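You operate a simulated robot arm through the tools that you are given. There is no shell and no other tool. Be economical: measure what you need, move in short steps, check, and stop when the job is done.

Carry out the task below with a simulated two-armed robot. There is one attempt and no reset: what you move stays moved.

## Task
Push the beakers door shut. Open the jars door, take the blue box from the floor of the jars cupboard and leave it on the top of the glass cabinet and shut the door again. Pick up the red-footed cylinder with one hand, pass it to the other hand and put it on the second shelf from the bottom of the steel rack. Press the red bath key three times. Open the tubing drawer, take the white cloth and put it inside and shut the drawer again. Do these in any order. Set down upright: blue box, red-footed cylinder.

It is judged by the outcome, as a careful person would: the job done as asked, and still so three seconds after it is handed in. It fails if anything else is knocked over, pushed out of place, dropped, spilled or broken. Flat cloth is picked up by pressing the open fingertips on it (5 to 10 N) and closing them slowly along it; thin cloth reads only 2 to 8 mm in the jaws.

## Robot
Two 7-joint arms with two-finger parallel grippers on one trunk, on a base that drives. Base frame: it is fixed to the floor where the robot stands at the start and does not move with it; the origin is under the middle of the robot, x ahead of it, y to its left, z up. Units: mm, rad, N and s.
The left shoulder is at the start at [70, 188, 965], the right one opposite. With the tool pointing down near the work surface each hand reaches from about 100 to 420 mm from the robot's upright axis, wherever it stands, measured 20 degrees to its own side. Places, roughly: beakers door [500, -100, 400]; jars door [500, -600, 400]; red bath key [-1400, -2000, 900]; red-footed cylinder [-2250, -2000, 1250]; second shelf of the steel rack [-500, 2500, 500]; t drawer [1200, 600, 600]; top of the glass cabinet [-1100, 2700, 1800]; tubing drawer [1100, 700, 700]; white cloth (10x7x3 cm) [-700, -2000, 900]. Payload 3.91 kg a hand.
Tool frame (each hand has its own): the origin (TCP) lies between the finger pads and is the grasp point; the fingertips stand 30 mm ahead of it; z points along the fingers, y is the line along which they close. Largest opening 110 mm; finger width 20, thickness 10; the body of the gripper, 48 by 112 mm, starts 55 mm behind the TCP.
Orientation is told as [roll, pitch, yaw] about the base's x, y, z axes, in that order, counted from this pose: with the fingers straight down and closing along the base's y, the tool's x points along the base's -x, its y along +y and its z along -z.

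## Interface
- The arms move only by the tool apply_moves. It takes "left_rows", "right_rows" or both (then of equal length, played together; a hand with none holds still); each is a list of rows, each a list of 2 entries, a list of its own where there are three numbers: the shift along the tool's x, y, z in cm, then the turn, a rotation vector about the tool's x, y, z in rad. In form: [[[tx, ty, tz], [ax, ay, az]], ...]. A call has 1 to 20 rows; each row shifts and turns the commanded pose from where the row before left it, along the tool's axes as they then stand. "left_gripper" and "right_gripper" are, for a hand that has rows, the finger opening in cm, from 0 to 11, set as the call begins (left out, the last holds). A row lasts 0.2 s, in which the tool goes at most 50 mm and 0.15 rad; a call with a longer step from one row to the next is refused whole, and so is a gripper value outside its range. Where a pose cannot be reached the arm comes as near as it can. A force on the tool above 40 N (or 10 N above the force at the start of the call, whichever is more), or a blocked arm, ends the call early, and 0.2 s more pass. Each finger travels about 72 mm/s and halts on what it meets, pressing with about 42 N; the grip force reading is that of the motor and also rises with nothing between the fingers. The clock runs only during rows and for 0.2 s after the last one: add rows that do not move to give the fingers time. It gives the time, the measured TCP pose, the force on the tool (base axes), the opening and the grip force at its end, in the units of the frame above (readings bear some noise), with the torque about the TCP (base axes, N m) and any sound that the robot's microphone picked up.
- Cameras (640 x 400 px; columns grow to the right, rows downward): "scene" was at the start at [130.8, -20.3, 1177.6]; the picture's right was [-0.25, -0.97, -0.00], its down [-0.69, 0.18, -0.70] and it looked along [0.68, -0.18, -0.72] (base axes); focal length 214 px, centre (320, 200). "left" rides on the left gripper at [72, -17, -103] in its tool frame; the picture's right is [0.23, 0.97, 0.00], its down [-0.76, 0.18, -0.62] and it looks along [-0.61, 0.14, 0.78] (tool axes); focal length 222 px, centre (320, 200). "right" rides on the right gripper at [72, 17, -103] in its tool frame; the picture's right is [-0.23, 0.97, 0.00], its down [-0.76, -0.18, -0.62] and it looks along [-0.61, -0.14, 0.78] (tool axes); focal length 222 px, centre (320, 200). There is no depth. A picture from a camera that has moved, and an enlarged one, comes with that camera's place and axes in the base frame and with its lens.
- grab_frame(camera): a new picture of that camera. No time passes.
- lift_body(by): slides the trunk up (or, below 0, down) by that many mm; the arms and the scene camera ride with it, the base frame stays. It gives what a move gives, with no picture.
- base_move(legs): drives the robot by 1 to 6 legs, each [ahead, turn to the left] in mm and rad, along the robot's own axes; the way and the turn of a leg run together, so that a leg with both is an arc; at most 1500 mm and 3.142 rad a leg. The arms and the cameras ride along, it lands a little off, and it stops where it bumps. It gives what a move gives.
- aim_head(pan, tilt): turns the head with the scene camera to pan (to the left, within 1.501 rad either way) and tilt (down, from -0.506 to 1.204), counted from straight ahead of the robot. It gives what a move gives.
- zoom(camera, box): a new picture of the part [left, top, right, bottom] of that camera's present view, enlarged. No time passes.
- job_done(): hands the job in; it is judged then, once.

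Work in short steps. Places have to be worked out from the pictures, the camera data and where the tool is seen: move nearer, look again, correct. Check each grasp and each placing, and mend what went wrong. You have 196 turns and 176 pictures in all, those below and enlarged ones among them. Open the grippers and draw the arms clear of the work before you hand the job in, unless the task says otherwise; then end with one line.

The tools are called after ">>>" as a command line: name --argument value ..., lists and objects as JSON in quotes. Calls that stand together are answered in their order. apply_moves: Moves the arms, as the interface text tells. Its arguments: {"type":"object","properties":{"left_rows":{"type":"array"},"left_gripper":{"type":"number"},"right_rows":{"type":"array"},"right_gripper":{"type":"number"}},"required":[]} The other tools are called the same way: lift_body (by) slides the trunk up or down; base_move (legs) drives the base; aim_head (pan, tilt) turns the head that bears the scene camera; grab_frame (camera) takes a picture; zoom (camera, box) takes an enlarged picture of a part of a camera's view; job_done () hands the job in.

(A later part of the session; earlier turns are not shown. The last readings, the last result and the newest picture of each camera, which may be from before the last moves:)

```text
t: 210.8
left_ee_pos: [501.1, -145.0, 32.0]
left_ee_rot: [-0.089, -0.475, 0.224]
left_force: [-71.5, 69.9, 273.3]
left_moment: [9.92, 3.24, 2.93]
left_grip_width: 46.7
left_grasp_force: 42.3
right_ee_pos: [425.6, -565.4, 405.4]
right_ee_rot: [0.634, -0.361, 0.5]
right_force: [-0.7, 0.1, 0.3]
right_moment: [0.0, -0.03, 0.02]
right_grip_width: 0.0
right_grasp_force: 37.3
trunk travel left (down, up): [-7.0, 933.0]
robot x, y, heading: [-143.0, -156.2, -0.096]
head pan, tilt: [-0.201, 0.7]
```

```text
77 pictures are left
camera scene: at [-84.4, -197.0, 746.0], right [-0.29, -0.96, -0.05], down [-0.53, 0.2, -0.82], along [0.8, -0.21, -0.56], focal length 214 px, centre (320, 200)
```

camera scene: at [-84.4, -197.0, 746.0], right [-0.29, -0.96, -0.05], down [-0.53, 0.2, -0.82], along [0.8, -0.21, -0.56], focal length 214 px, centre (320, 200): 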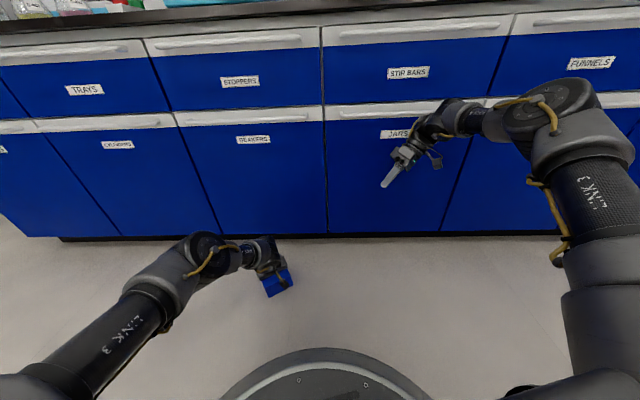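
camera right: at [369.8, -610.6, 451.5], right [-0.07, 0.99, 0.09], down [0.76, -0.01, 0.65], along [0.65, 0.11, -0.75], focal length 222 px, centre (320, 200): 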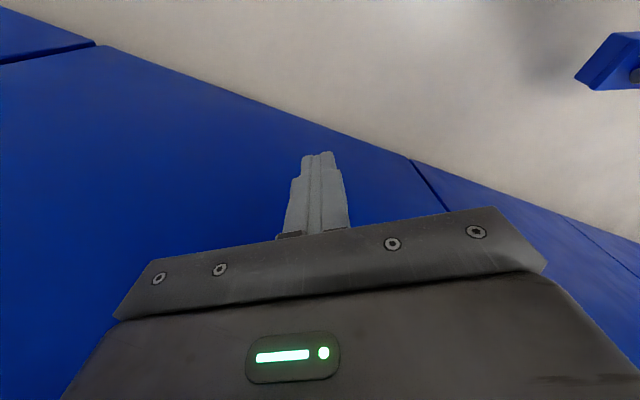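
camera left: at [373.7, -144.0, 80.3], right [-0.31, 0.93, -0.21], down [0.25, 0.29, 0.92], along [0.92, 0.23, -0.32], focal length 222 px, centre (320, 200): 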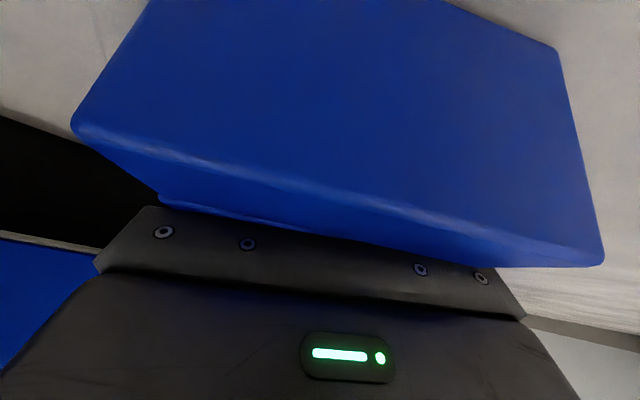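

The right hand itself is free now, but its elbow is jammed against the bench front — folding the arm pushes the elbow forward. I straighten the arm out to the right so the elbow comes back.

>>> apply_moves --right_rows '[[[4.2, 0.3, -1.8], [0, 0, 0]], [[4.2, 0.3, -1.8], [0, 0, 0]], [[4.2, 0.3, -1.8], [0, 0, 0]], [[4.2, 0.3, -1.8], [0, 0, 0]]]'

>>> apply_moves --right_rows '[[[4.2, 0.3, -1.8], [0, 0, 0]], [[4.2, 0.3, -1.8], [0, 0, 0]], [[4.2, 0.3, -1.8], [0, 0, 0]], [[4.2, 0.3, -1.8], [0, 0, 0]]]'

>>> grab_frame --camera "scene"

```text
t: 211.3
left_ee_pos: [503.4, -145.5, 33.5]
left_ee_rot: [-0.102, -0.476, 0.249]
left_force: [-40.7, 79.3, 240.4]
left_moment: [9.16, 2.3, 2.41]
left_grip_width: 46.8
left_grasp_force: 42.2
right_ee_pos: [407.2, -583.8, 404.6]
right_ee_rot: [0.663, -0.304, 0.511]
right_force: [6.2, 4.0, -7.4]
right_moment: [0.21, 0.1, 0.63]
right_grip_width: 0.0
right_grasp_force: 37.3
trunk travel left (down, up): [-7.0, 933.0]
robot x, y, heading: [-138.4, -153.2, -0.092]
head pan, tilt: [-0.201, 0.7]
stopped in row 2 (right hand): the arm was blocked; the commanded pose is now the measured one
```

```text
t: 211.6
left_ee_pos: [505.1, -147.8, 31.1]
left_ee_rot: [-0.041, -0.457, 0.237]
left_force: [-86.4, 54.6, 284.8]
left_moment: [9.26, 3.09, 3.0]
left_grip_width: 46.8
left_grasp_force: 41.8
right_ee_pos: [406.0, -579.6, 410.3]
right_ee_rot: [0.714, -0.292, 0.466]
right_force: [0.7, 0.9, 0.3]
right_moment: [0.01, 0.04, 0.01]
right_grip_width: 0.1
right_grasp_force: 37.4
trunk travel left (down, up): [-7.0, 933.0]
robot x, y, heading: [-149.3, -152.2, -0.106]
head pan, tilt: [-0.201, 0.7]
stopped in row 1 (left hand): the force on the tool passed its limit at 287 N (the readings are from after the stop); the commanded pose is now the measured one
```

```text
76 pictures are left
camera scene: at [-82.7, -210.7, 741.7], right [-0.3, -0.95, -0.07], down [-0.54, 0.23, -0.81], along [0.79, -0.21, -0.58], focal length 214 px, centre (320, 200)
```

scene: 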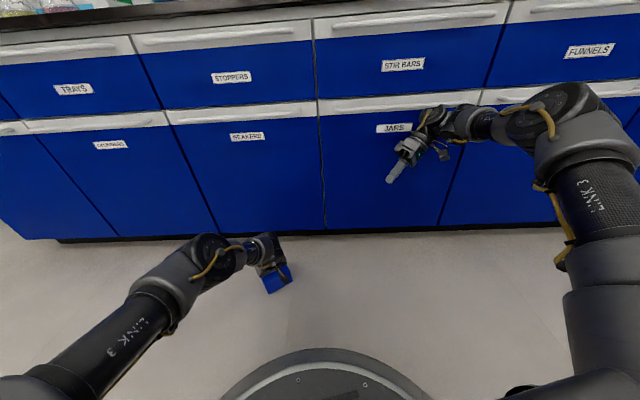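

The left hand is the remaining prop (285 N). I send several short calls in a row raising it, so each reset still gains.

>>> apply_moves --left_rows '[[[1.0, 0, -4.6], [0, 0, 0]], [[1.0, 0, -4.6], [0, 0, 0]], [[1.0, 0, -4.6], [0, 0, 0]], [[0, 0, -4.6], [0, 0, 0]]]'

>>> apply_moves --left_rows '[[[1.0, 0, -4.6], [0, 0, 0]], [[1.0, 0, -4.6], [0, 0, 0]], [[1.0, 0, -4.6], [0, 0, 0]], [[0, 0, -4.6], [0, 0, 0]]]'

>>> apply_moves --left_rows '[[[1.0, 0, -4.6], [0, 0, 0]], [[1.0, 0, -4.6], [0, 0, 0]], [[1.0, 0, -4.6], [0, 0, 0]], [[0, 0, -4.6], [0, 0, 0]]]'

>>> lift_body --by 100

>>> lift_body --by 100

>>> grab_frame --camera "scene"

```text
t: 212.0
left_ee_pos: [504.2, -146.7, 33.1]
left_ee_rot: [-0.085, -0.429, 0.241]
left_force: [-53.6, 55.8, 258.6]
left_moment: [8.54, 2.07, 2.81]
left_grip_width: 46.6
left_grasp_force: 41.9
right_ee_pos: [399.3, -578.8, 415.5]
right_ee_rot: [0.765, -0.259, 0.446]
right_force: [0.1, 0.2, 0.0]
right_moment: [0.0, 0.01, 0.0]
right_grip_width: 0.0
right_grasp_force: 37.8
trunk travel left (down, up): [-7.0, 933.0]
robot x, y, heading: [-151.4, -153.9, -0.119]
head pan, tilt: [-0.201, 0.7]
stopped in row 1 (right hand): the arm was blocked; the commanded pose is now the measured one
```

```text
t: 212.3
left_ee_pos: [506.1, -147.0, 34.1]
left_ee_rot: [-0.103, -0.399, 0.248]
left_force: [-104.0, 53.7, 290.1]
left_moment: [9.16, 5.09, 0.24]
left_grip_width: 46.5
left_grasp_force: 42.1
right_ee_pos: [393.1, -578.0, 420.3]
right_ee_rot: [0.81, -0.237, 0.425]
right_force: [-0.2, -4.0, -14.4]
right_moment: [1.01, 0.3, -0.13]
right_grip_width: 0.0
right_grasp_force: 37.4
trunk travel left (down, up): [-7.0, 933.0]
robot x, y, heading: [-161.0, -152.7, -0.123]
head pan, tilt: [-0.201, 0.7]
stopped in row 1 (right hand): the arm was blocked; the commanded pose is now the measured one
```

```text
t: 212.7
left_ee_pos: [508.6, -147.8, 33.7]
left_ee_rot: [-0.13, -0.455, 0.258]
left_force: [30.4, -26.5, 183.5]
left_moment: [4.52, 0.47, -1.31]
left_grip_width: 46.2
left_grasp_force: 42.0
right_ee_pos: [403.4, -578.1, 419.7]
right_ee_rot: [0.79, -0.258, 0.399]
right_force: [2.3, -2.3, -3.8]
right_moment: [0.32, 0.16, 0.15]
right_grip_width: 0.0
right_grasp_force: 37.8
trunk travel left (down, up): [-7.0, 933.0]
robot x, y, heading: [-165.1, -149.3, -0.118]
head pan, tilt: [-0.201, 0.7]
stopped in row 1 (left hand): the arm was blocked; the commanded pose is now the measured one
```

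```text
t: 212.9
left_ee_pos: [511.2, -146.6, 35.3]
left_ee_rot: [-0.172, -0.453, 0.304]
left_force: [-61.6, 13.2, 258.4]
left_moment: [8.16, 5.69, 2.01]
left_grip_width: 46.6
left_grasp_force: 42.4
right_ee_pos: [409.5, -581.5, 415.6]
right_ee_rot: [0.761, -0.259, 0.353]
right_force: [1.8, 0.0, -0.2]
right_moment: [-0.04, 0.08, 0.11]
right_grip_width: 0.1
right_grasp_force: 37.5
trunk travel left (down, up): [-7.0, 933.0]
robot x, y, heading: [-175.1, -149.9, -0.114]
head pan, tilt: [-0.201, 0.7]
stopped: the force on the tool passed its limit at 240 N (the readings are from after the stop); the commanded pose is now the measured one
```

```text
t: 213.2
left_ee_pos: [513.6, -146.9, 35.6]
left_ee_rot: [-0.22, -0.449, 0.345]
left_force: [-76.8, 19.6, 263.9]
left_moment: [8.24, 6.21, 2.72]
left_grip_width: 46.5
left_grasp_force: 41.9
right_ee_pos: [414.2, -579.4, 412.9]
right_ee_rot: [0.75, -0.255, 0.325]
right_force: [1.5, 4.8, 6.5]
right_moment: [-0.54, 0.11, 0.1]
right_grip_width: 0.0
right_grasp_force: 38.0
trunk travel left (down, up): [-10.0, 930.0]
robot x, y, heading: [-180.2, -149.6, -0.102]
head pan, tilt: [-0.201, 0.7]
stopped: the force on the tool passed its limit at 305 N (the readings are from after the stop); the commanded pose is now the measured one
```

```text
75 pictures are left
camera scene: at [-97.2, -212.1, 740.0], right [-0.29, -0.95, -0.07], down [-0.56, 0.23, -0.8], along [0.77, -0.2, -0.6], focal length 214 px, centre (320, 200)
```

scene: 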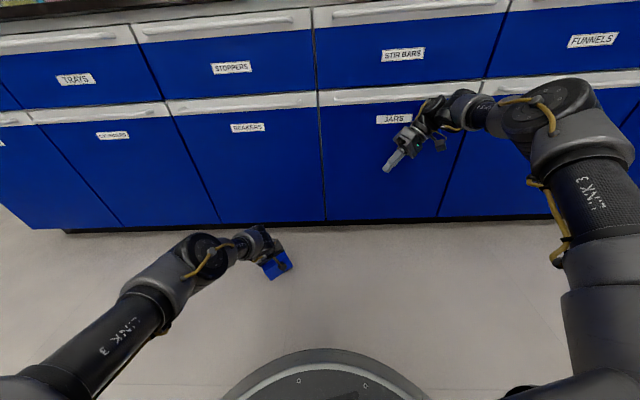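

The robot is creeping back and the tilt has halved. I keep easing: several short backward legs.

>>> base_move --legs '[[-40, 0]]'

>>> base_move --legs '[[-40, 0]]'

>>> lift_body --by 60

>>> lift_body --by 60

>>> lift_body --by 60

>>> grab_frame --camera "scene"

```text
t: 213.8
left_ee_pos: [513.6, -145.1, 37.7]
left_ee_rot: [-0.299, -0.426, 0.39]
left_force: [-87.7, 51.6, 272.7]
left_moment: [9.24, 7.32, 1.92]
left_grip_width: 46.2
left_grasp_force: 42.0
right_ee_pos: [417.9, -575.0, 411.0]
right_ee_rot: [0.733, -0.239, 0.275]
right_force: [-0.3, -0.4, 0.2]
right_moment: [0.03, 0.04, 0.03]
right_grip_width: 0.0
right_grasp_force: 37.8
trunk travel left (down, up): [-10.0, 930.0]
robot x, y, heading: [-192.6, -149.5, -0.076]
head pan, tilt: [-0.201, 0.7]
stopped in leg 1: the force on the tool passed its limit at 312 N (the readings are from after the stop); the commanded pose is now the measured one
```

```text
t: 214.5
left_ee_pos: [516.4, -142.5, 38.9]
left_ee_rot: [-0.361, -0.391, 0.415]
left_force: [-89.7, 65.4, 273.1]
left_moment: [9.11, 7.53, 1.32]
left_grip_width: 46.3
left_grasp_force: 41.8
right_ee_pos: [419.4, -574.7, 410.6]
right_ee_rot: [0.723, -0.217, 0.231]
right_force: [0.3, -0.1, 0.3]
right_moment: [-0.01, 0.04, 0.0]
right_grip_width: 0.0
right_grasp_force: 38.1
trunk travel left (down, up): [-10.0, 930.0]
robot x, y, heading: [-197.5, -149.1, -0.072]
head pan, tilt: [-0.201, 0.7]
stopped in leg 1: the force on the tool passed its limit at 316 N (the readings are from after the stop); the commanded pose is now the measured one
```

```text
t: 215.5
left_ee_pos: [519.0, -140.9, 41.3]
left_ee_rot: [-0.397, -0.319, 0.453]
left_force: [-85.0, 15.2, 134.4]
left_moment: [3.37, 5.12, 1.47]
left_grip_width: 46.0
left_grasp_force: 41.9
right_ee_pos: [400.9, -570.6, 403.3]
right_ee_rot: [0.702, -0.006, 0.157]
right_force: [-3.4, -1.1, -23.1]
right_moment: [1.24, 0.06, -0.23]
right_grip_width: 0.0
right_grasp_force: 37.6
trunk travel left (down, up): [-68.0, 872.0]
robot x, y, heading: [-194.3, -146.2, -0.092]
head pan, tilt: [-0.201, 0.7]
stopped: the arm was blocked; the commanded pose is now the measured one
```

```text
t: 216.0
left_ee_pos: [516.8, -139.0, 45.3]
left_ee_rot: [-0.377, -0.323, 0.445]
left_force: [-0.7, 0.4, -0.8]
left_moment: [0.0, -0.07, -0.03]
left_grip_width: 46.0
left_grasp_force: 41.6
right_ee_pos: [400.8, -572.0, 406.2]
right_ee_rot: [0.719, 0.018, 0.155]
right_force: [-0.6, 0.9, -0.5]
right_moment: [-0.03, 0.01, 0.0]
right_grip_width: 0.0
right_grasp_force: 37.6
trunk travel left (down, up): [-88.0, 852.0]
robot x, y, heading: [-194.0, -145.2, -0.099]
head pan, tilt: [-0.201, 0.7]
stopped: the arm was blocked; the commanded pose is now the measured one
```

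```text
t: 216.3
left_ee_pos: [517.1, -138.1, 49.3]
left_ee_rot: [-0.381, -0.322, 0.449]
left_force: [0.3, 0.1, -1.4]
left_moment: [0.01, -0.1, 0.02]
left_grip_width: 46.4
left_grasp_force: 42.1
right_ee_pos: [398.3, -571.8, 405.5]
right_ee_rot: [0.718, 0.028, 0.155]
right_force: [0.2, 0.3, 0.2]
right_moment: [-0.03, 0.01, 0.0]
right_grip_width: 0.1
right_grasp_force: 37.3
trunk travel left (down, up): [-90.0, 850.0]
robot x, y, heading: [-188.5, -143.7, -0.098]
head pan, tilt: [-0.201, 0.7]
stopped: the arm was blocked; the commanded pose is now the measured one
```

```text
74 pictures are left
camera scene: at [-54.7, -179.8, 800.2], right [-0.3, -0.96, 0.0], down [-0.62, 0.19, -0.76], along [0.73, -0.22, -0.65], focal length 214 px, centre (320, 200)
```

scene: 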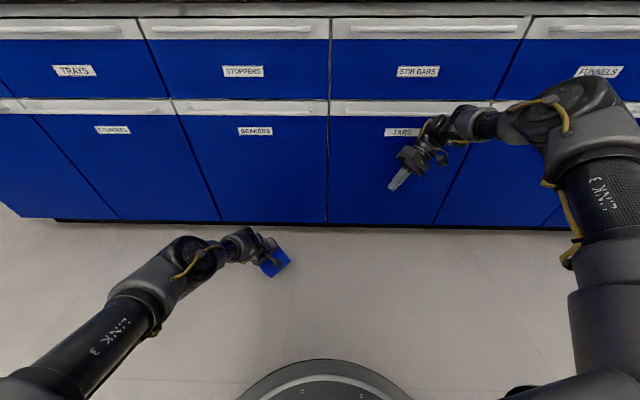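

Level again and all forces are zero. Now back the base away from the handles, then raise.

>>> base_move --legs '[[-70, 0]]'

>>> lift_body --by 100

>>> grab_frame --camera "scene"

>>> grab_frame --camera "left"

```text
t: 217.4
left_ee_pos: [448.2, -132.0, 50.8]
left_ee_rot: [-0.384, -0.322, 0.448]
left_force: [-0.2, 0.1, -0.3]
left_moment: [0.01, -0.06, -0.04]
left_grip_width: 46.3
left_grasp_force: 41.7
right_ee_pos: [330.8, -563.7, 412.5]
right_ee_rot: [0.711, 0.016, 0.155]
right_force: [-0.2, 0.4, 0.7]
right_moment: [0.01, -0.01, 0.0]
right_grip_width: 0.0
right_grasp_force: 38.1
trunk travel left (down, up): [-90.0, 850.0]
robot x, y, heading: [-256.9, -144.3, -0.096]
head pan, tilt: [-0.201, 0.7]
```

```text
t: 218.7
left_ee_pos: [447.4, -133.1, 150.5]
left_ee_rot: [-0.384, -0.322, 0.447]
left_force: [-0.3, 0.6, -0.9]
left_moment: [-0.01, -0.03, 0.02]
left_grip_width: 45.9
left_grasp_force: 42.0
right_ee_pos: [330.5, -563.4, 512.8]
right_ee_rot: [0.711, 0.016, 0.154]
right_force: [-0.9, -0.8, -0.1]
right_moment: [0.01, -0.03, -0.01]
right_grip_width: 0.0
right_grasp_force: 37.6
trunk travel left (down, up): [-190.0, 750.0]
robot x, y, heading: [-260.7, -140.7, -0.101]
head pan, tilt: [-0.201, 0.7]
```

```text
73 pictures are left
camera scene: at [-125.5, -170.9, 900.5], right [-0.3, -0.96, 0.0], down [-0.62, 0.19, -0.76], along [0.73, -0.23, -0.64], focal length 214 px, centre (320, 200)
```

scene: 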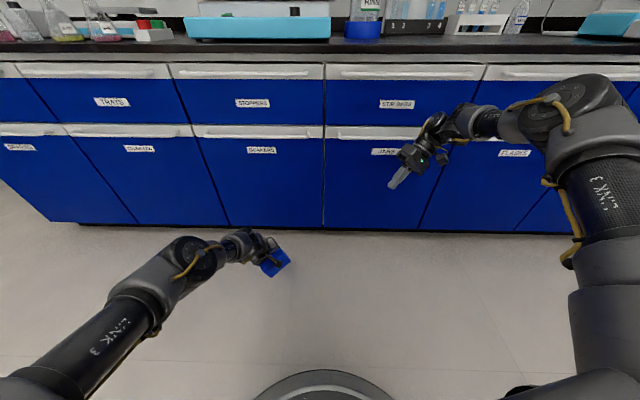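

```text
72 pictures are left
camera left: at [345.2, -155.8, 225.7], right [-0.48, 0.77, -0.42], down [0.33, 0.6, 0.73], along [0.81, 0.21, -0.55], focal length 222 px, centre (320, 200)
```

left: 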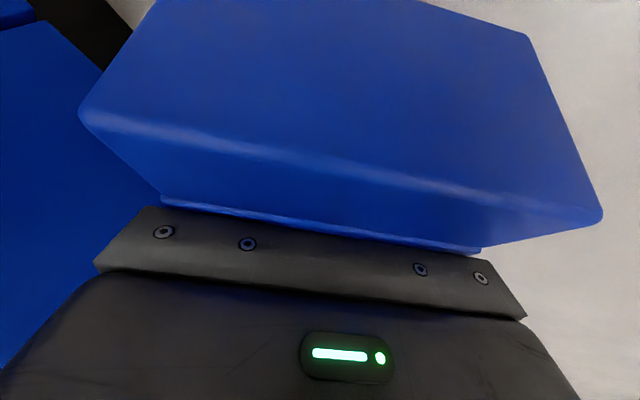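

Recovered: robot level, both doors shut, bench untouched. The box is still held but has swivelled in the grip. I raise the trunk, bring the left hand in and pitch it to horizontal to see how the box sits.

>>> lift_body --by 250

>>> apply_moves --left_rows '[[[-0.25, 2.6, -3.8], [0, 0, 0]], [[-0.25, 2.6, -3.8], [0, 0, 0]], [[-0.25, 2.6, -3.8], [0, 0, 0]], [[0, 0, 0], [0.0152, -0.131, 0.0703]], [[0, 0, 0], [0.0152, -0.131, 0.0703]], [[0, 0, 0], [0.0152, -0.131, 0.0703]], [[0, 0, 0], [0.0152, -0.131, 0.0703]], [[0, 0, 0], [0.0152, -0.131, 0.0703]], [[0, 0, 0], [0.0152, -0.131, 0.0703]], [[0, 0, 0], [0.0152, -0.131, 0.0703]], [[0, 0, 0], [0.0152, -0.131, 0.0703]]]'

>>> aim_head --pan 0.3 --tilt 0.6

>>> grab_frame --camera "scene"

```text
t: 221.3
left_ee_pos: [447.7, -131.9, 401.3]
left_ee_rot: [-0.382, -0.323, 0.447]
left_force: [0.7, 0.3, -0.8]
left_moment: [0.03, -0.08, -0.01]
left_grip_width: 46.4
left_grasp_force: 41.8
right_ee_pos: [331.3, -563.7, 761.4]
right_ee_rot: [0.712, 0.016, 0.157]
right_force: [0.5, 0.2, 0.1]
right_moment: [0.0, -0.02, 0.03]
right_grip_width: 0.1
right_grasp_force: 37.7
trunk travel left (down, up): [-440.0, 500.0]
robot x, y, heading: [-259.7, -142.8, -0.105]
head pan, tilt: [-0.201, 0.7]
```

```text
t: 223.7
left_ee_pos: [362.2, -69.6, 497.6]
left_ee_rot: [-0.388, -1.063, 0.357]
left_force: [-0.4, 0.0, -1.6]
left_moment: [-0.02, -0.08, -0.02]
left_grip_width: 46.2
left_grasp_force: 42.3
left hand out of reach, approached as far as the arm can: row 5, 6, 7, 8, 9, 10, 11
right_ee_pos: [330.8, -563.7, 762.7]
right_ee_rot: [0.713, 0.016, 0.157]
right_force: [0.2, 0.2, 1.2]
right_moment: [0.04, 0.01, -0.04]
right_grip_width: 0.1
right_grasp_force: 38.2
trunk travel left (down, up): [-440.0, 500.0]
robot x, y, heading: [-259.6, -138.0, -0.098]
head pan, tilt: [-0.201, 0.7]
```

```text
t: 224.6
left_ee_pos: [363.0, -69.6, 498.1]
left_ee_rot: [-0.39, -1.062, 0.356]
left_force: [-0.1, 0.5, -1.1]
left_moment: [0.0, -0.04, -0.03]
left_grip_width: 46.1
left_grasp_force: 42.3
right_ee_pos: [331.3, -563.5, 764.4]
right_ee_rot: [0.712, 0.015, 0.156]
right_force: [-0.6, -0.6, 0.8]
right_moment: [0.04, 0.04, 0.01]
right_grip_width: 0.1
right_grasp_force: 38.3
trunk travel left (down, up): [-440.0, 500.0]
robot x, y, heading: [-257.8, -143.1, -0.097]
head pan, tilt: [0.3, 0.6]
```

```text
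71 pictures are left
camera scene: at [-120.2, -128.2, 1159.2], right [0.2, -0.98, 0.0], down [-0.55, -0.11, -0.82], along [0.81, 0.16, -0.57], focal length 214 px, centre (320, 200)
```

scene: 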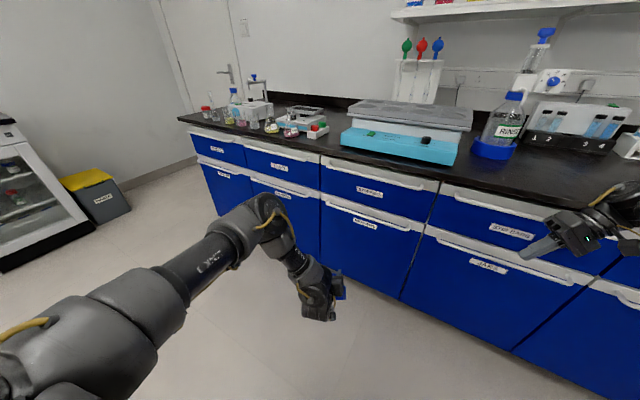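

Arms are free. I straighten the right hand, then drive toward the glass cabinet in the left part of the room.

>>> apply_moves --right_rows '[[[0, 0, 0], [0.142, 0, 0]], [[0, 0, 0], [0.142, 0, 0]], [[0, 0, 0], [0.142, 0, 0]], [[0, 0, 0], [0.142, 0, 0]], [[0, 0, 0], [0.142, 0, 0]], [[3, 3, 0], [0, 0, 0.12]], [[3, 3, 0], [0, 0, 0.12]], [[3, 3, 0], [0, 0, 0]]]'

>>> base_move --legs '[[0, 1.342], [900, 0], [0, 1.12], [900, 0]]'

>>> aim_head --pan -0.6 --tilt 0.2

>>> grab_frame --camera "scene"

```text
t: 226.4
left_ee_pos: [362.9, -69.4, 498.4]
left_ee_rot: [-0.391, -1.063, 0.358]
left_force: [0.5, 0.9, -2.1]
left_moment: [0.04, -0.01, 0.04]
left_grip_width: 46.2
left_grasp_force: 42.4
right_ee_pos: [210.3, -478.0, 762.2]
right_ee_rot: [-0.004, 0.014, -0.084]
right_force: [0.0, 0.5, 0.9]
right_moment: [-0.03, 0.0, -0.03]
right_grip_width: 0.2
right_grasp_force: 38.1
right hand out of reach, approached as far as the arm can: row 1, 4, 5
trunk travel left (down, up): [-440.0, 500.0]
robot x, y, heading: [-256.3, -141.4, -0.1]
head pan, tilt: [0.3, 0.6]
```

```text
t: 241.7
left_ee_pos: [-1204.0, 1628.1, 496.5]
left_ee_rot: [-0.39, -1.065, 2.876]
left_force: [0.1, -0.7, 0.2]
left_moment: [0.04, 0.05, -0.03]
left_grip_width: 46.3
left_grasp_force: 41.7
right_ee_pos: [-842.7, 1872.7, 762.1]
right_ee_rot: [-0.003, 0.016, 2.436]
right_force: [0.2, -0.1, -0.6]
right_moment: [-0.01, 0.02, -0.01]
right_grip_width: 0.1
right_grasp_force: 37.2
trunk travel left (down, up): [-440.0, 500.0]
robot x, y, heading: [-659.0, 1324.0, 2.416]
head pan, tilt: [0.3, 0.6]
```

```text
t: 242.9
left_ee_pos: [-1204.0, 1627.3, 497.9]
left_ee_rot: [-0.389, -1.063, 2.878]
left_force: [-1.3, -0.6, -1.5]
left_moment: [-0.01, 0.02, -0.03]
left_grip_width: 46.2
left_grasp_force: 41.7
right_ee_pos: [-844.0, 1872.8, 762.3]
right_ee_rot: [-0.003, 0.016, 2.436]
right_force: [-0.2, 0.1, -0.4]
right_moment: [-0.03, 0.01, 0.03]
right_grip_width: 0.0
right_grasp_force: 37.5
trunk travel left (down, up): [-440.0, 500.0]
robot x, y, heading: [-656.8, 1326.5, 2.423]
head pan, tilt: [-0.6, 0.201]
```

```text
70 pictures are left
camera scene: at [-715.1, 1448.2, 1196.0], right [0.97, 0.25, 0.0], down [0.05, -0.19, -0.98], along [-0.24, 0.95, -0.2], focal length 214 px, centre (320, 200)
```

scene: 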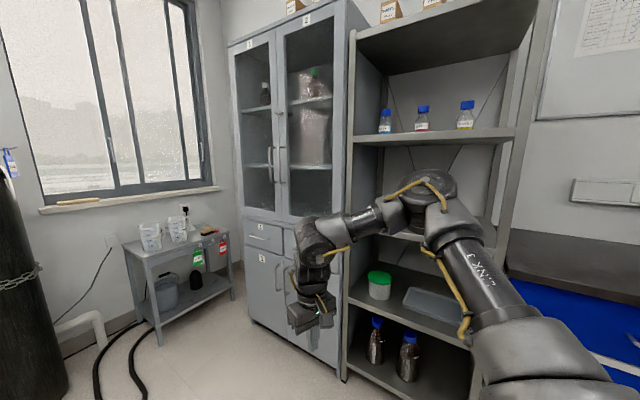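

The cabinet and rack are in view. I drive closer, stop ~740 mm in front of the cabinet, face it, and raise the trunk.

>>> base_move --legs '[[0, 0.07], [800, 0], [0, -1.248]]'

>>> lift_body --by 495

>>> aim_head --pan 0.0 --tilt 0.1

>>> grab_frame --camera "scene"

```text
t: 250.3
left_ee_pos: [-1285.0, 2437.0, 497.4]
left_ee_rot: [-0.367, -1.068, 1.783]
left_force: [-0.2, 0.4, -0.9]
left_moment: [0.06, 0.0, -0.02]
left_grip_width: 46.2
left_grasp_force: 41.9
right_ee_pos: [-892.5, 2233.4, 762.3]
right_ee_rot: [-0.002, 0.015, 1.356]
right_force: [-1.4, 0.4, -0.5]
right_moment: [-0.01, 0.02, -0.02]
right_grip_width: 0.1
right_grasp_force: 36.9
trunk travel left (down, up): [-440.0, 500.0]
robot x, y, heading: [-1289.0, 1809.0, 1.341]
head pan, tilt: [-0.6, 0.201]
stopped in leg 3: the force on the tool passed its limit at 92 N (the readings are from after the stop); the commanded pose is now the measured one
```

```text
refused: 495 is not a number from -400 to 400
```

```text
t: 251.3
left_ee_pos: [-1284.4, 2436.6, 496.7]
left_ee_rot: [-0.368, -1.07, 1.783]
left_force: [-0.6, 0.1, -0.3]
left_moment: [0.06, 0.0, 0.0]
left_grip_width: 46.3
left_grasp_force: 41.7
right_ee_pos: [-892.5, 2234.7, 762.3]
right_ee_rot: [-0.001, 0.016, 1.356]
right_force: [-0.2, -0.2, -0.1]
right_moment: [-0.02, 0.03, -0.04]
right_grip_width: 0.0
right_grasp_force: 37.9
trunk travel left (down, up): [-440.0, 500.0]
robot x, y, heading: [-1290.8, 1809.0, 1.343]
head pan, tilt: [0.0, 0.099]
```

```text
69 pictures are left
camera scene: at [-1252.9, 1948.7, 1205.4], right [0.97, -0.23, 0.0], down [-0.02, -0.1, -0.99], along [0.23, 0.97, -0.1], focal length 214 px, centre (320, 200)
```

scene: 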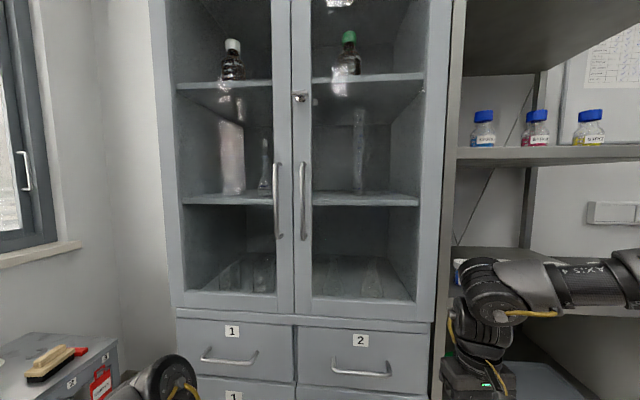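

The box hand brushed a drawer handle. I back off, finish the turn and raise the trunk in two steps.

>>> base_move --legs '[[-130, 0], [0, -0.098]]'

>>> lift_body --by 400

>>> lift_body --by 95

>>> grab_frame --camera "scene"

>>> grab_frame --camera "left"

```text
t: 253.1
left_ee_pos: [-1250.6, 2308.3, 497.2]
left_ee_rot: [-0.365, -1.069, 1.679]
left_force: [-0.8, 0.3, -0.7]
left_moment: [0.05, 0.04, 0.0]
left_grip_width: 46.2
left_grasp_force: 41.8
right_ee_pos: [-880.7, 2067.7, 761.8]
right_ee_rot: [-0.002, 0.016, 1.255]
right_force: [0.5, 0.2, 0.5]
right_moment: [-0.02, 0.0, -0.01]
right_grip_width: 0.1
right_grasp_force: 37.4
trunk travel left (down, up): [-440.0, 500.0]
robot x, y, heading: [-1316.8, 1686.5, 1.242]
head pan, tilt: [0.0, 0.099]
```

```text
t: 257.0
left_ee_pos: [-1250.2, 2308.8, 896.3]
left_ee_rot: [-0.369, -1.068, 1.681]
left_force: [-0.4, 0.0, -1.0]
left_moment: [0.02, -0.01, -0.03]
left_grip_width: 46.2
left_grasp_force: 42.1
right_ee_pos: [-881.3, 2067.6, 1160.9]
right_ee_rot: [-0.001, 0.015, 1.256]
right_force: [-0.7, 0.5, 0.4]
right_moment: [-0.03, 0.02, -0.02]
right_grip_width: 0.2
right_grasp_force: 37.5
trunk travel left (down, up): [-840.0, 100.0]
robot x, y, heading: [-1319.7, 1684.9, 1.243]
head pan, tilt: [0.0, 0.099]
```

```text
t: 258.2
left_ee_pos: [-1250.8, 2309.5, 992.3]
left_ee_rot: [-0.368, -1.067, 1.682]
left_force: [-0.8, -0.2, -0.3]
left_moment: [0.06, -0.01, 0.04]
left_grip_width: 46.1
left_grasp_force: 41.7
right_ee_pos: [-880.9, 2068.8, 1255.7]
right_ee_rot: [-0.001, 0.015, 1.255]
right_force: [-0.5, -0.2, 0.1]
right_moment: [0.03, -0.02, 0.03]
right_grip_width: 0.0
right_grasp_force: 37.5
trunk travel left (down, up): [-935.0, 5.0]
robot x, y, heading: [-1318.7, 1685.0, 1.243]
head pan, tilt: [0.0, 0.099]
```

```text
68 pictures are left
camera scene: at [-1267.9, 1821.5, 1700.3], right [0.95, -0.32, 0.0], down [-0.03, -0.09, -0.99], along [0.32, 0.94, -0.1], focal length 214 px, centre (320, 200)
```

scene: 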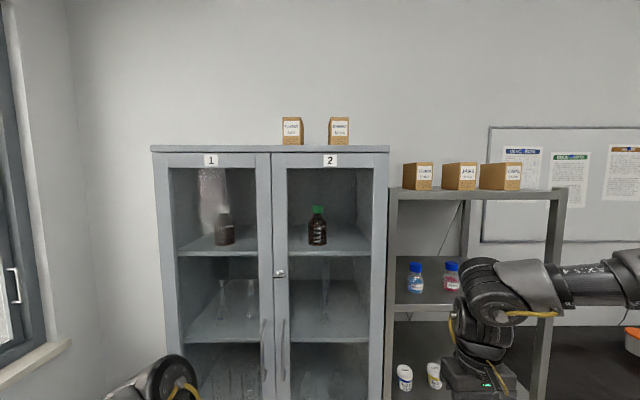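

```text
67 pictures are left
camera left: at [-1259.6, 2182.2, 978.3], right [-0.93, 0.1, -0.37], down [-0.38, -0.13, 0.92], along [0.04, 0.99, 0.16], focal length 222 px, centre (320, 200)
```

left: 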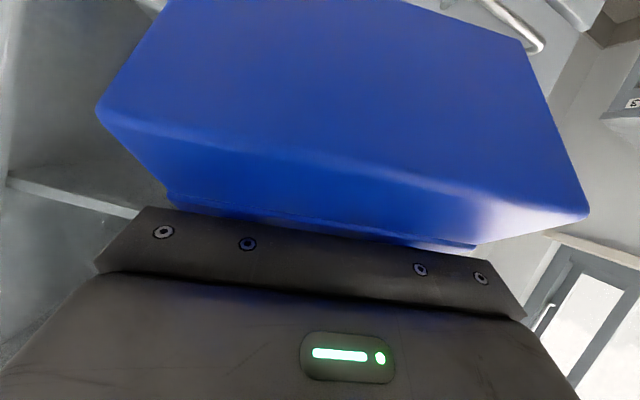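

Cabinet top is at z≈1795, front edge l≈1985; free space is on its left half. From the view the box sits 109° off the tool axis, so it will be upright with the fingers tilted 19° upward. First I raise the left hand to that height.

>>> apply_moves --left_rows '[[[-4.06, -0.44, -2.38], [0, 0, 0]], [[-4.06, -0.44, -2.38], [0, 0, 0]], [[-4.06, -0.44, -2.38], [0, 0, 0]], [[-4.06, -0.44, -2.38], [0, 0, 0]], [[-4.06, -0.44, -2.38], [0, 0, 0]], [[-4.06, -0.44, -2.38], [0, 0, 0]], [[-4.06, -0.44, -2.38], [0, 0, 0]], [[-4.06, -0.44, -2.38], [0, 0, 0]], [[-4.06, -0.44, -2.38], [0, 0, 0]], [[-4.06, -0.44, -2.38], [0, 0, 0]], [[-4.06, -0.44, -2.38], [0, 0, 0]], [[-4.06, -0.44, -2.38], [0, 0, 0]], [[-4.06, -0.44, -2.38], [0, 0, 0]], [[-4.06, -0.44, -2.38], [0, 0, 0]]]'

>>> apply_moves --left_rows '[[[0, 0, 0], [0.0172, -0.1323, 0.0312]], [[0, 0, 0], [0.0172, -0.1323, 0.0312]], [[0, 0, 0], [0.0172, -0.1323, 0.0312]], [[0, 0, 0], [0.0172, -0.1323, 0.0312]], [[0, 0, 0], [0.0172, -0.1323, 0.0312]], [[0, 0, 0], [0.0172, -0.1323, 0.0312]]]'

>>> grab_frame --camera "scene"

```text
t: 261.2
left_ee_pos: [-1307.6, 2274.9, 1653.4]
left_ee_rot: [-0.371, -1.075, 1.684]
left_force: [0.2, 0.1, -1.3]
left_moment: [0.03, -0.01, 0.0]
left_grip_width: 46.3
left_grasp_force: 42.0
right_ee_pos: [-879.3, 2061.7, 1258.5]
right_ee_rot: [0.0, 0.009, 1.255]
right_force: [0.7, 0.0, -0.6]
right_moment: [0.08, 0.04, 0.03]
right_grip_width: 0.0
right_grasp_force: 37.7
trunk travel left (down, up): [-935.0, 5.0]
robot x, y, heading: [-1316.8, 1686.6, 1.248]
head pan, tilt: [0.0, 0.099]
```

```text
t: 262.6
left_ee_pos: [-1305.8, 2284.5, 1650.0]
left_ee_rot: [3.131, -1.236, -1.892]
left_force: [0.4, 0.1, -1.6]
left_moment: [0.02, -0.02, 0.0]
left_grip_width: 46.0
left_grasp_force: 41.7
right_ee_pos: [-879.4, 2067.7, 1256.4]
right_ee_rot: [0.001, 0.016, 1.255]
right_force: [0.3, 0.8, 0.1]
right_moment: [0.01, 0.0, 0.03]
right_grip_width: 0.2
right_grasp_force: 37.3
trunk travel left (down, up): [-935.0, 5.0]
robot x, y, heading: [-1317.4, 1685.2, 1.243]
head pan, tilt: [0.0, 0.099]
```

```text
66 pictures are left
camera scene: at [-1265.3, 1821.1, 1700.4], right [0.95, -0.32, 0.0], down [-0.03, -0.09, -0.99], along [0.32, 0.94, -0.1], focal length 214 px, centre (320, 200)
```

scene: 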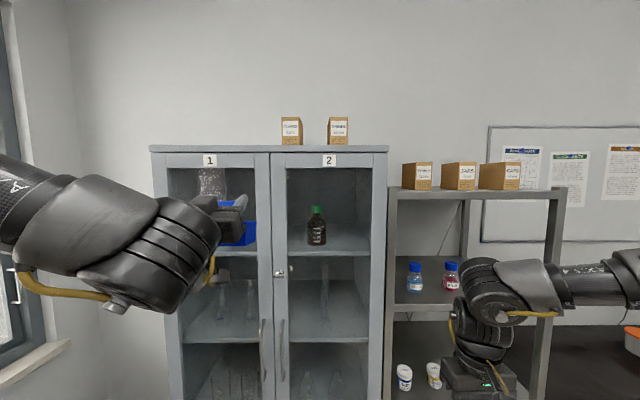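

The wrist made the 109° orientation. I raise the box above cabinet-top height and shift slightly left, then check that it is upright.

>>> apply_moves --left_rows '[[[-4.5, 1, 1.55], [0, 0, 0]], [[-4.5, 1, 1.55], [0, 0, 0]], [[-4.5, 1, 1.55], [0, 0, 0]], [[-4.5, 1, 1.55], [0, 0, 0]], [[-4.5, 1, 1.55], [0, 0, 0]]]'

>>> zoom --camera "scene" --box '[120, 60, 400, 235]'

```text
t: 263.9
left_ee_pos: [-1306.1, 2259.1, 1751.2]
left_ee_rot: [-3.131, -1.234, -1.904]
left_force: [-0.6, 0.6, -1.2]
left_moment: [0.02, 0.01, -0.02]
left_grip_width: 46.0
left_grasp_force: 42.3
left hand out of reach, approached as far as the arm can: row 2, 3, 4, 5
right_ee_pos: [-882.8, 2067.7, 1257.4]
right_ee_rot: [-0.004, 0.013, 1.257]
right_force: [-0.4, 0.9, 0.3]
right_moment: [-0.01, 0.0, 0.01]
right_grip_width: 0.0
right_grasp_force: 37.8
trunk travel left (down, up): [-935.0, 5.0]
robot x, y, heading: [-1317.2, 1688.1, 1.244]
head pan, tilt: [0.0, 0.099]
```

```text
2.29 times, centred on (260, 148) of scene
camera zoom: at [-1270.2, 1819.3, 1700.7], right [0.95, -0.32, 0.0], down [-0.03, -0.09, -1.0], along [0.32, 0.94, -0.1], focal length 490 px, centre (457, 320)
```

zoom: 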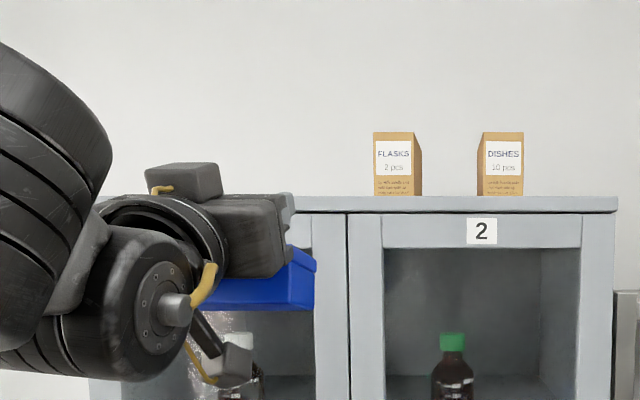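

Box looks upright. The arm is too folded to go higher here, so I extend forward and then continue up.

>>> apply_moves --left_rows '[[[1.4, 0, 4.1], [0, 0, 0]], [[1.4, 0, 4.1], [0, 0, 0]], [[1.4, 0, 4.1], [0, 0, 0]], [[-3.5, 1, 1.2], [0, 0, 0]], [[-3.5, 1, 1.2], [0, 0, 0]], [[-3.5, 1, 1.2], [0, 0, 0]], [[-3.5, 1, 1.2], [0, 0, 0]]]'

>>> zoom --camera "scene" --box '[120, 60, 400, 235]'

```text
t: 265.4
left_ee_pos: [-1221.4, 2300.7, 1796.5]
left_ee_rot: [-3.121, -1.236, -1.914]
left_force: [0.6, 0.3, -1.2]
left_moment: [0.0, -0.03, 0.04]
left_grip_width: 46.1
left_grasp_force: 42.2
left hand out of reach, approached as far as the arm can: row 1, 2, 3, 4, 5, 6, 7
right_ee_pos: [-879.0, 2067.9, 1253.7]
right_ee_rot: [-0.003, 0.016, 1.255]
right_force: [-0.1, -1.0, -0.4]
right_moment: [0.02, 0.04, 0.01]
right_grip_width: 0.2
right_grasp_force: 37.8
trunk travel left (down, up): [-935.0, 5.0]
robot x, y, heading: [-1316.9, 1686.3, 1.245]
head pan, tilt: [0.0, 0.099]
```

```text
2.29 times, centred on (260, 148) of scene
camera zoom: at [-1265.9, 1822.5, 1700.2], right [0.95, -0.32, 0.0], down [-0.03, -0.09, -0.99], along [0.32, 0.94, -0.1], focal length 490 px, centre (457, 320)
```

zoom: 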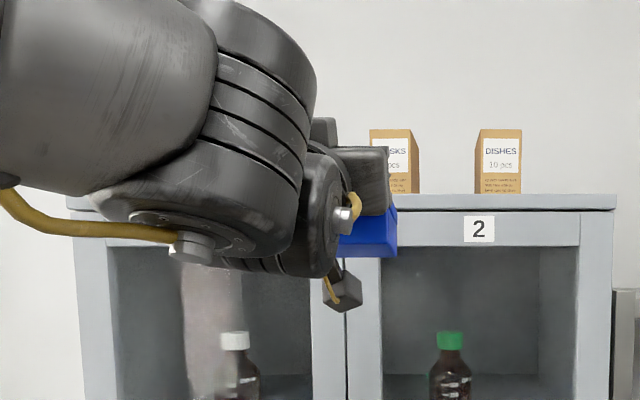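

It drifts inward but rises. I try raising further from here.

>>> apply_moves --left_rows '[[[-3, 0, 1.0], [0, 0, 0]], [[-3, 0, 1.0], [0, 0, 0]], [[-3, 0, 1.0], [0, 0, 0]], [[-3, 0, 1.0], [0, 0, 0]], [[-3, 0, 1.0], [0, 0, 0]]]'

>>> lift_body --by 5

```text
t: 266.6
left_ee_pos: [-1153.4, 2275.6, 1849.1]
left_ee_rot: [-3.116, -1.232, -1.921]
left_force: [-0.1, 1.2, -1.1]
left_moment: [-0.01, -0.03, 0.04]
left_grip_width: 46.1
left_grasp_force: 42.5
left hand out of reach, approached as far as the arm can: row 1, 2, 3, 4, 5
right_ee_pos: [-879.7, 2068.0, 1255.3]
right_ee_rot: [-0.001, 0.018, 1.256]
right_force: [0.3, -0.3, 0.2]
right_moment: [0.04, 0.01, 0.04]
right_grip_width: 0.0
right_grasp_force: 37.4
trunk travel left (down, up): [-935.0, 5.0]
robot x, y, heading: [-1315.0, 1686.1, 1.246]
head pan, tilt: [0.0, 0.099]
```

```text
t: 267.2
left_ee_pos: [-1155.8, 2275.4, 1854.8]
left_ee_rot: [-3.109, -1.234, -1.925]
left_force: [0.1, 0.5, -1.6]
left_moment: [0.02, -0.02, -0.01]
left_grip_width: 46.1
left_grasp_force: 41.4
right_ee_pos: [-881.8, 2068.8, 1262.0]
right_ee_rot: [-0.001, 0.016, 1.256]
right_force: [-0.8, 0.8, 0.0]
right_moment: [0.0, 0.0, -0.02]
right_grip_width: 0.1
right_grasp_force: 37.9
trunk travel left (down, up): [-940.0, 0.0]
robot x, y, heading: [-1316.3, 1689.5, 1.242]
head pan, tilt: [0.0, 0.099]
```

Height is nearly enough, with the hand now centred. I rise a little more and shift the base left so that the box will be over the free part of the top.

>>> apply_moves --left_rows '[[[-2.5, 0, 0.8], [0, 0, 0]], [[-2.5, 0, 0.8], [0, 0, 0]]]'

>>> base_move --legs '[[0, 1.571], [250, 0], [0, -1.571]]'

>>> grab_frame --camera "scene"

```text
t: 267.8
left_ee_pos: [-1139.4, 2266.6, 1869.9]
left_ee_rot: [-3.079, -1.228, -1.949]
left_force: [0.6, -0.5, -1.7]
left_moment: [-0.01, 0.0, 0.01]
left_grip_width: 46.2
left_grasp_force: 42.1
left hand out of reach, approached as far as the arm can: row 1, 2
right_ee_pos: [-880.5, 2067.5, 1261.8]
right_ee_rot: [-0.001, 0.016, 1.254]
right_force: [-0.2, -0.1, -0.1]
right_moment: [0.01, 0.02, 0.01]
right_grip_width: 0.4
right_grasp_force: 38.2
trunk travel left (down, up): [-940.0, 0.0]
robot x, y, heading: [-1315.1, 1688.6, 1.243]
head pan, tilt: [0.0, 0.099]
```

```text
t: 277.2
left_ee_pos: [-1408.6, 2349.0, 1869.7]
left_ee_rot: [-3.077, -1.227, -1.903]
left_force: [0.0, 0.0, -1.5]
left_moment: [0.01, -0.03, 0.0]
left_grip_width: 46.4
left_grasp_force: 42.2
right_ee_pos: [-1137.8, 2164.8, 1261.6]
right_ee_rot: [-0.003, 0.017, 1.307]
right_force: [0.3, 0.5, -0.2]
right_moment: [-0.03, -0.01, 0.03]
right_grip_width: 0.0
right_grasp_force: 38.0
trunk travel left (down, up): [-940.0, 0.0]
robot x, y, heading: [-1552.6, 1756.8, 1.296]
head pan, tilt: [0.0, 0.099]
```

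```text
63 pictures are left
camera scene: at [-1512.2, 1898.4, 1705.4], right [0.96, -0.27, 0.0], down [-0.03, -0.1, -0.99], along [0.27, 0.96, -0.1], focal length 214 px, centre (320, 200)
```

scene: 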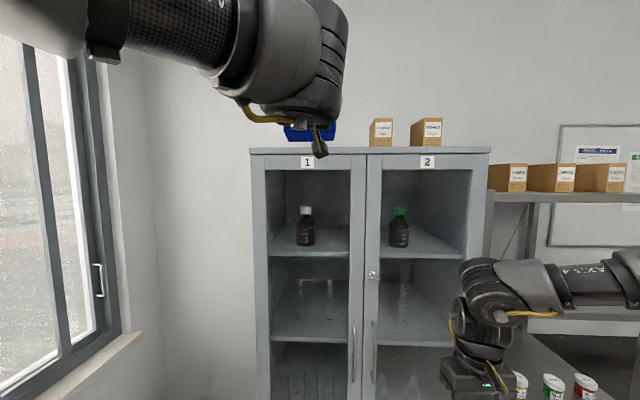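

Zoom to measure the box bottom against the cabinet top.

>>> zoom --camera "scene" --box '[230, 90, 430, 215]'

>>> grab_frame --camera "left"

```text
3.20 times, centred on (330, 152) of scene
camera zoom: at [-1512.2, 1898.4, 1705.4], right [0.96, -0.27, 0.0], down [-0.03, -0.1, -0.99], along [0.27, 0.96, -0.1], focal length 686 px, centre (288, 352)
```

zoom: 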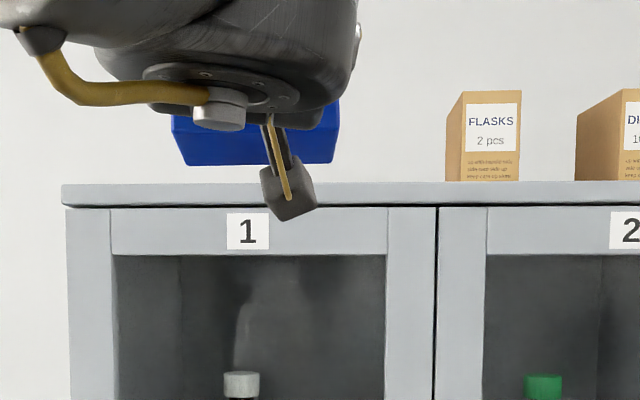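

```text
61 pictures are left
camera left: at [-1411.0, 2273.9, 1768.3], right [-0.91, 0.33, -0.23], down [-0.41, -0.76, 0.5], along [-0.01, 0.56, 0.83], focal length 222 px, centre (320, 200)
```

left: 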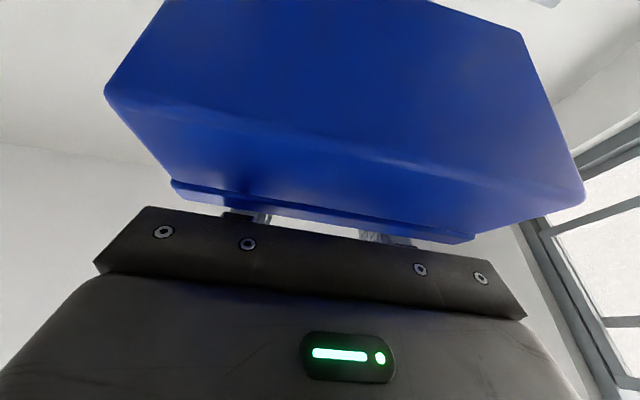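

Box is upright within ~3°, but its bottom (≈1792–1808) may be too low for the top (≈1800). I raise it another ~35 mm.

>>> apply_moves --left_rows '[[[-2.5, 0, 0.8], [0, 0, 0]], [[-2.5, 0, 0.8], [0, 0, 0]], [[-2.5, 0, 0.8], [0, 0, 0]], [[-2.5, 0, 0.8], [0, 0, 0]], [[-2.5, 0, 0.8], [0, 0, 0]]]'

>>> zoom --camera "scene" --box '[230, 90, 430, 215]'

```text
t: 278.4
left_ee_pos: [-1381.9, 2334.3, 1887.9]
left_ee_rot: [-3.056, -1.223, -1.92]
left_force: [-0.8, -0.3, -1.4]
left_moment: [0.01, -0.02, 0.01]
left_grip_width: 46.1
left_grasp_force: 42.0
left hand out of reach, approached as far as the arm can: row 1, 2, 3, 4, 5
right_ee_pos: [-1136.2, 2164.5, 1261.8]
right_ee_rot: [-0.001, 0.014, 1.308]
right_force: [0.2, -0.1, 0.0]
right_moment: [-0.01, -0.02, 0.0]
right_grip_width: 0.0
right_grasp_force: 37.5
trunk travel left (down, up): [-940.0, 0.0]
robot x, y, heading: [-1552.0, 1758.1, 1.293]
head pan, tilt: [0.0, 0.099]
```

```text
3.20 times, centred on (330, 152) of scene
camera zoom: at [-1510.7, 1897.6, 1705.4], right [0.96, -0.27, 0.0], down [-0.03, -0.1, -0.99], along [0.27, 0.96, -0.1], focal length 686 px, centre (288, 352)
```

zoom: 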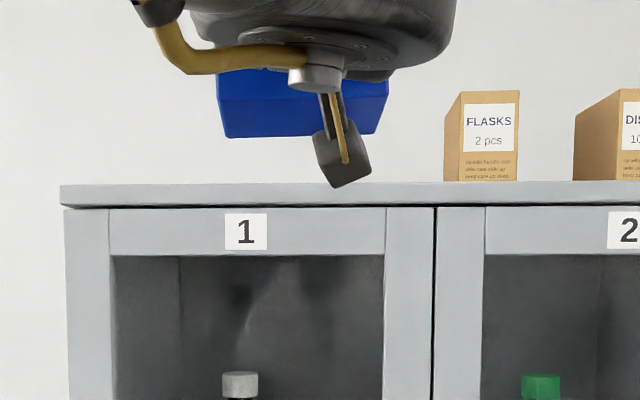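

Now the bottom clears the top by about 12 mm. I pull the right hand back from the glass doors and drive forward, first 200 mm.

>>> apply_moves --right_rows '[[[4, 0, 0], [0, 0, 0]], [[4, 0, 0], [0, 0, 0]], [[4, 0, 0], [0, 0, 0]], [[3, 0, 0], [0, 0, 0]]]'

>>> base_move --legs '[[200, 0]]'

>>> aim_head --pan 0.0 --tilt -0.3

>>> grab_frame --camera "scene"

```text
t: 279.4
left_ee_pos: [-1383.6, 2329.6, 1888.3]
left_ee_rot: [-3.058, -1.221, -1.921]
left_force: [0.0, 0.0, -0.7]
left_moment: [-0.04, 0.03, 0.01]
left_grip_width: 46.2
left_grasp_force: 42.1
right_ee_pos: [-1146.1, 2022.2, 1264.5]
right_ee_rot: [0.0, 0.015, 1.308]
right_force: [0.0, -0.4, 0.4]
right_moment: [0.03, 0.03, -0.02]
right_grip_width: 0.4
right_grasp_force: 37.9
right hand out of reach, approached as far as the arm can: row 3, 4
trunk travel left (down, up): [-940.0, 0.0]
robot x, y, heading: [-1553.1, 1760.2, 1.292]
head pan, tilt: [0.0, 0.099]
```

```text
t: 281.5
left_ee_pos: [-1432.6, 2562.0, 1873.5]
left_ee_rot: [-2.714, -1.148, -2.245]
left_force: [10.4, 4.2, 32.0]
left_moment: [0.79, 0.43, -0.13]
left_grip_width: 46.7
left_grasp_force: 42.1
right_ee_pos: [-1152.7, 2233.2, 1277.8]
right_ee_rot: [0.235, -0.021, 1.555]
right_force: [-0.2, 0.8, 0.5]
right_moment: [-0.07, -0.02, 0.03]
right_grip_width: 0.0
right_grasp_force: 37.4
trunk travel left (down, up): [-940.0, 0.0]
robot x, y, heading: [-1498.5, 1956.2, 1.286]
head pan, tilt: [0.0, 0.099]
stopped in leg 1: the robot was blocked; the commanded pose is now the measured one
```

```text
t: 282.4
left_ee_pos: [-1446.7, 2562.6, 1874.5]
left_ee_rot: [-2.698, -1.159, -2.247]
left_force: [-0.3, 0.6, 0.2]
left_moment: [0.02, 0.0, 0.01]
left_grip_width: 46.3
left_grasp_force: 42.3
right_ee_pos: [-1161.3, 2232.0, 1274.1]
right_ee_rot: [0.115, 0.016, 1.488]
right_force: [0.6, 0.0, -0.3]
right_moment: [-0.03, 0.01, -0.01]
right_grip_width: 0.0
right_grasp_force: 38.0
trunk travel left (down, up): [-940.0, 0.0]
robot x, y, heading: [-1496.0, 1952.0, 1.287]
head pan, tilt: [0.0, -0.3]
```

```text
59 pictures are left
camera scene: at [-1461.9, 2078.7, 1739.7], right [0.96, -0.28, 0.0], down [0.08, 0.28, -0.96], along [0.27, 0.92, 0.3], focal length 214 px, centre (320, 200)
```

scene: 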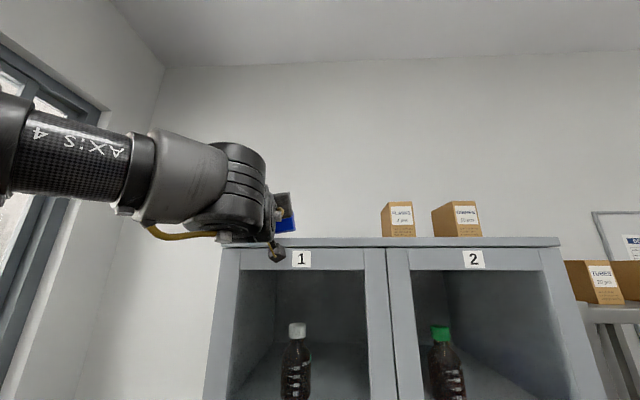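

Something touched as the hand reached the edge. Zoom in on it.

>>> zoom --camera "scene" --box '[180, 140, 360, 280]'

>>> grab_frame --camera "left"

```text
2.86 times, centred on (270, 210) of scene
camera zoom: at [-1461.9, 2078.7, 1739.7], right [0.96, -0.28, 0.0], down [0.08, 0.28, -0.96], along [0.27, 0.92, 0.3], focal length 613 px, centre (463, 171)
```

zoom: 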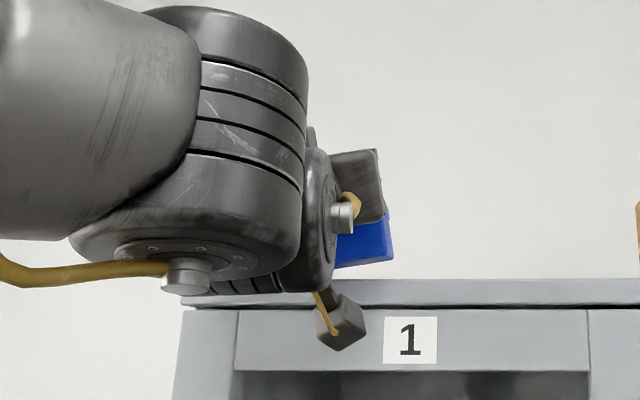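

```text
57 pictures are left
camera left: at [-1432.0, 2486.4, 1773.7], right [-0.87, 0.32, -0.38], down [-0.48, -0.76, 0.44], along [-0.14, 0.56, 0.82], focal length 222 px, centre (320, 200)
```

left: 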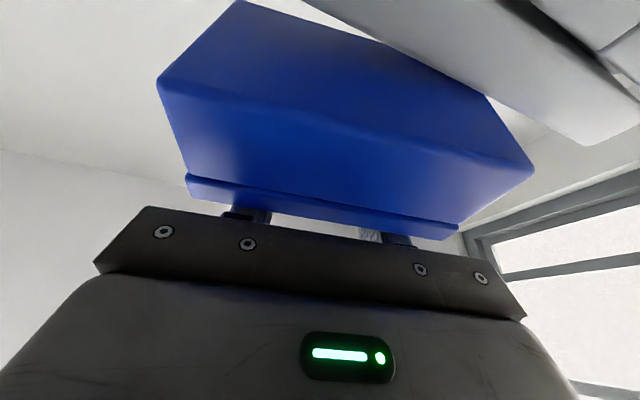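

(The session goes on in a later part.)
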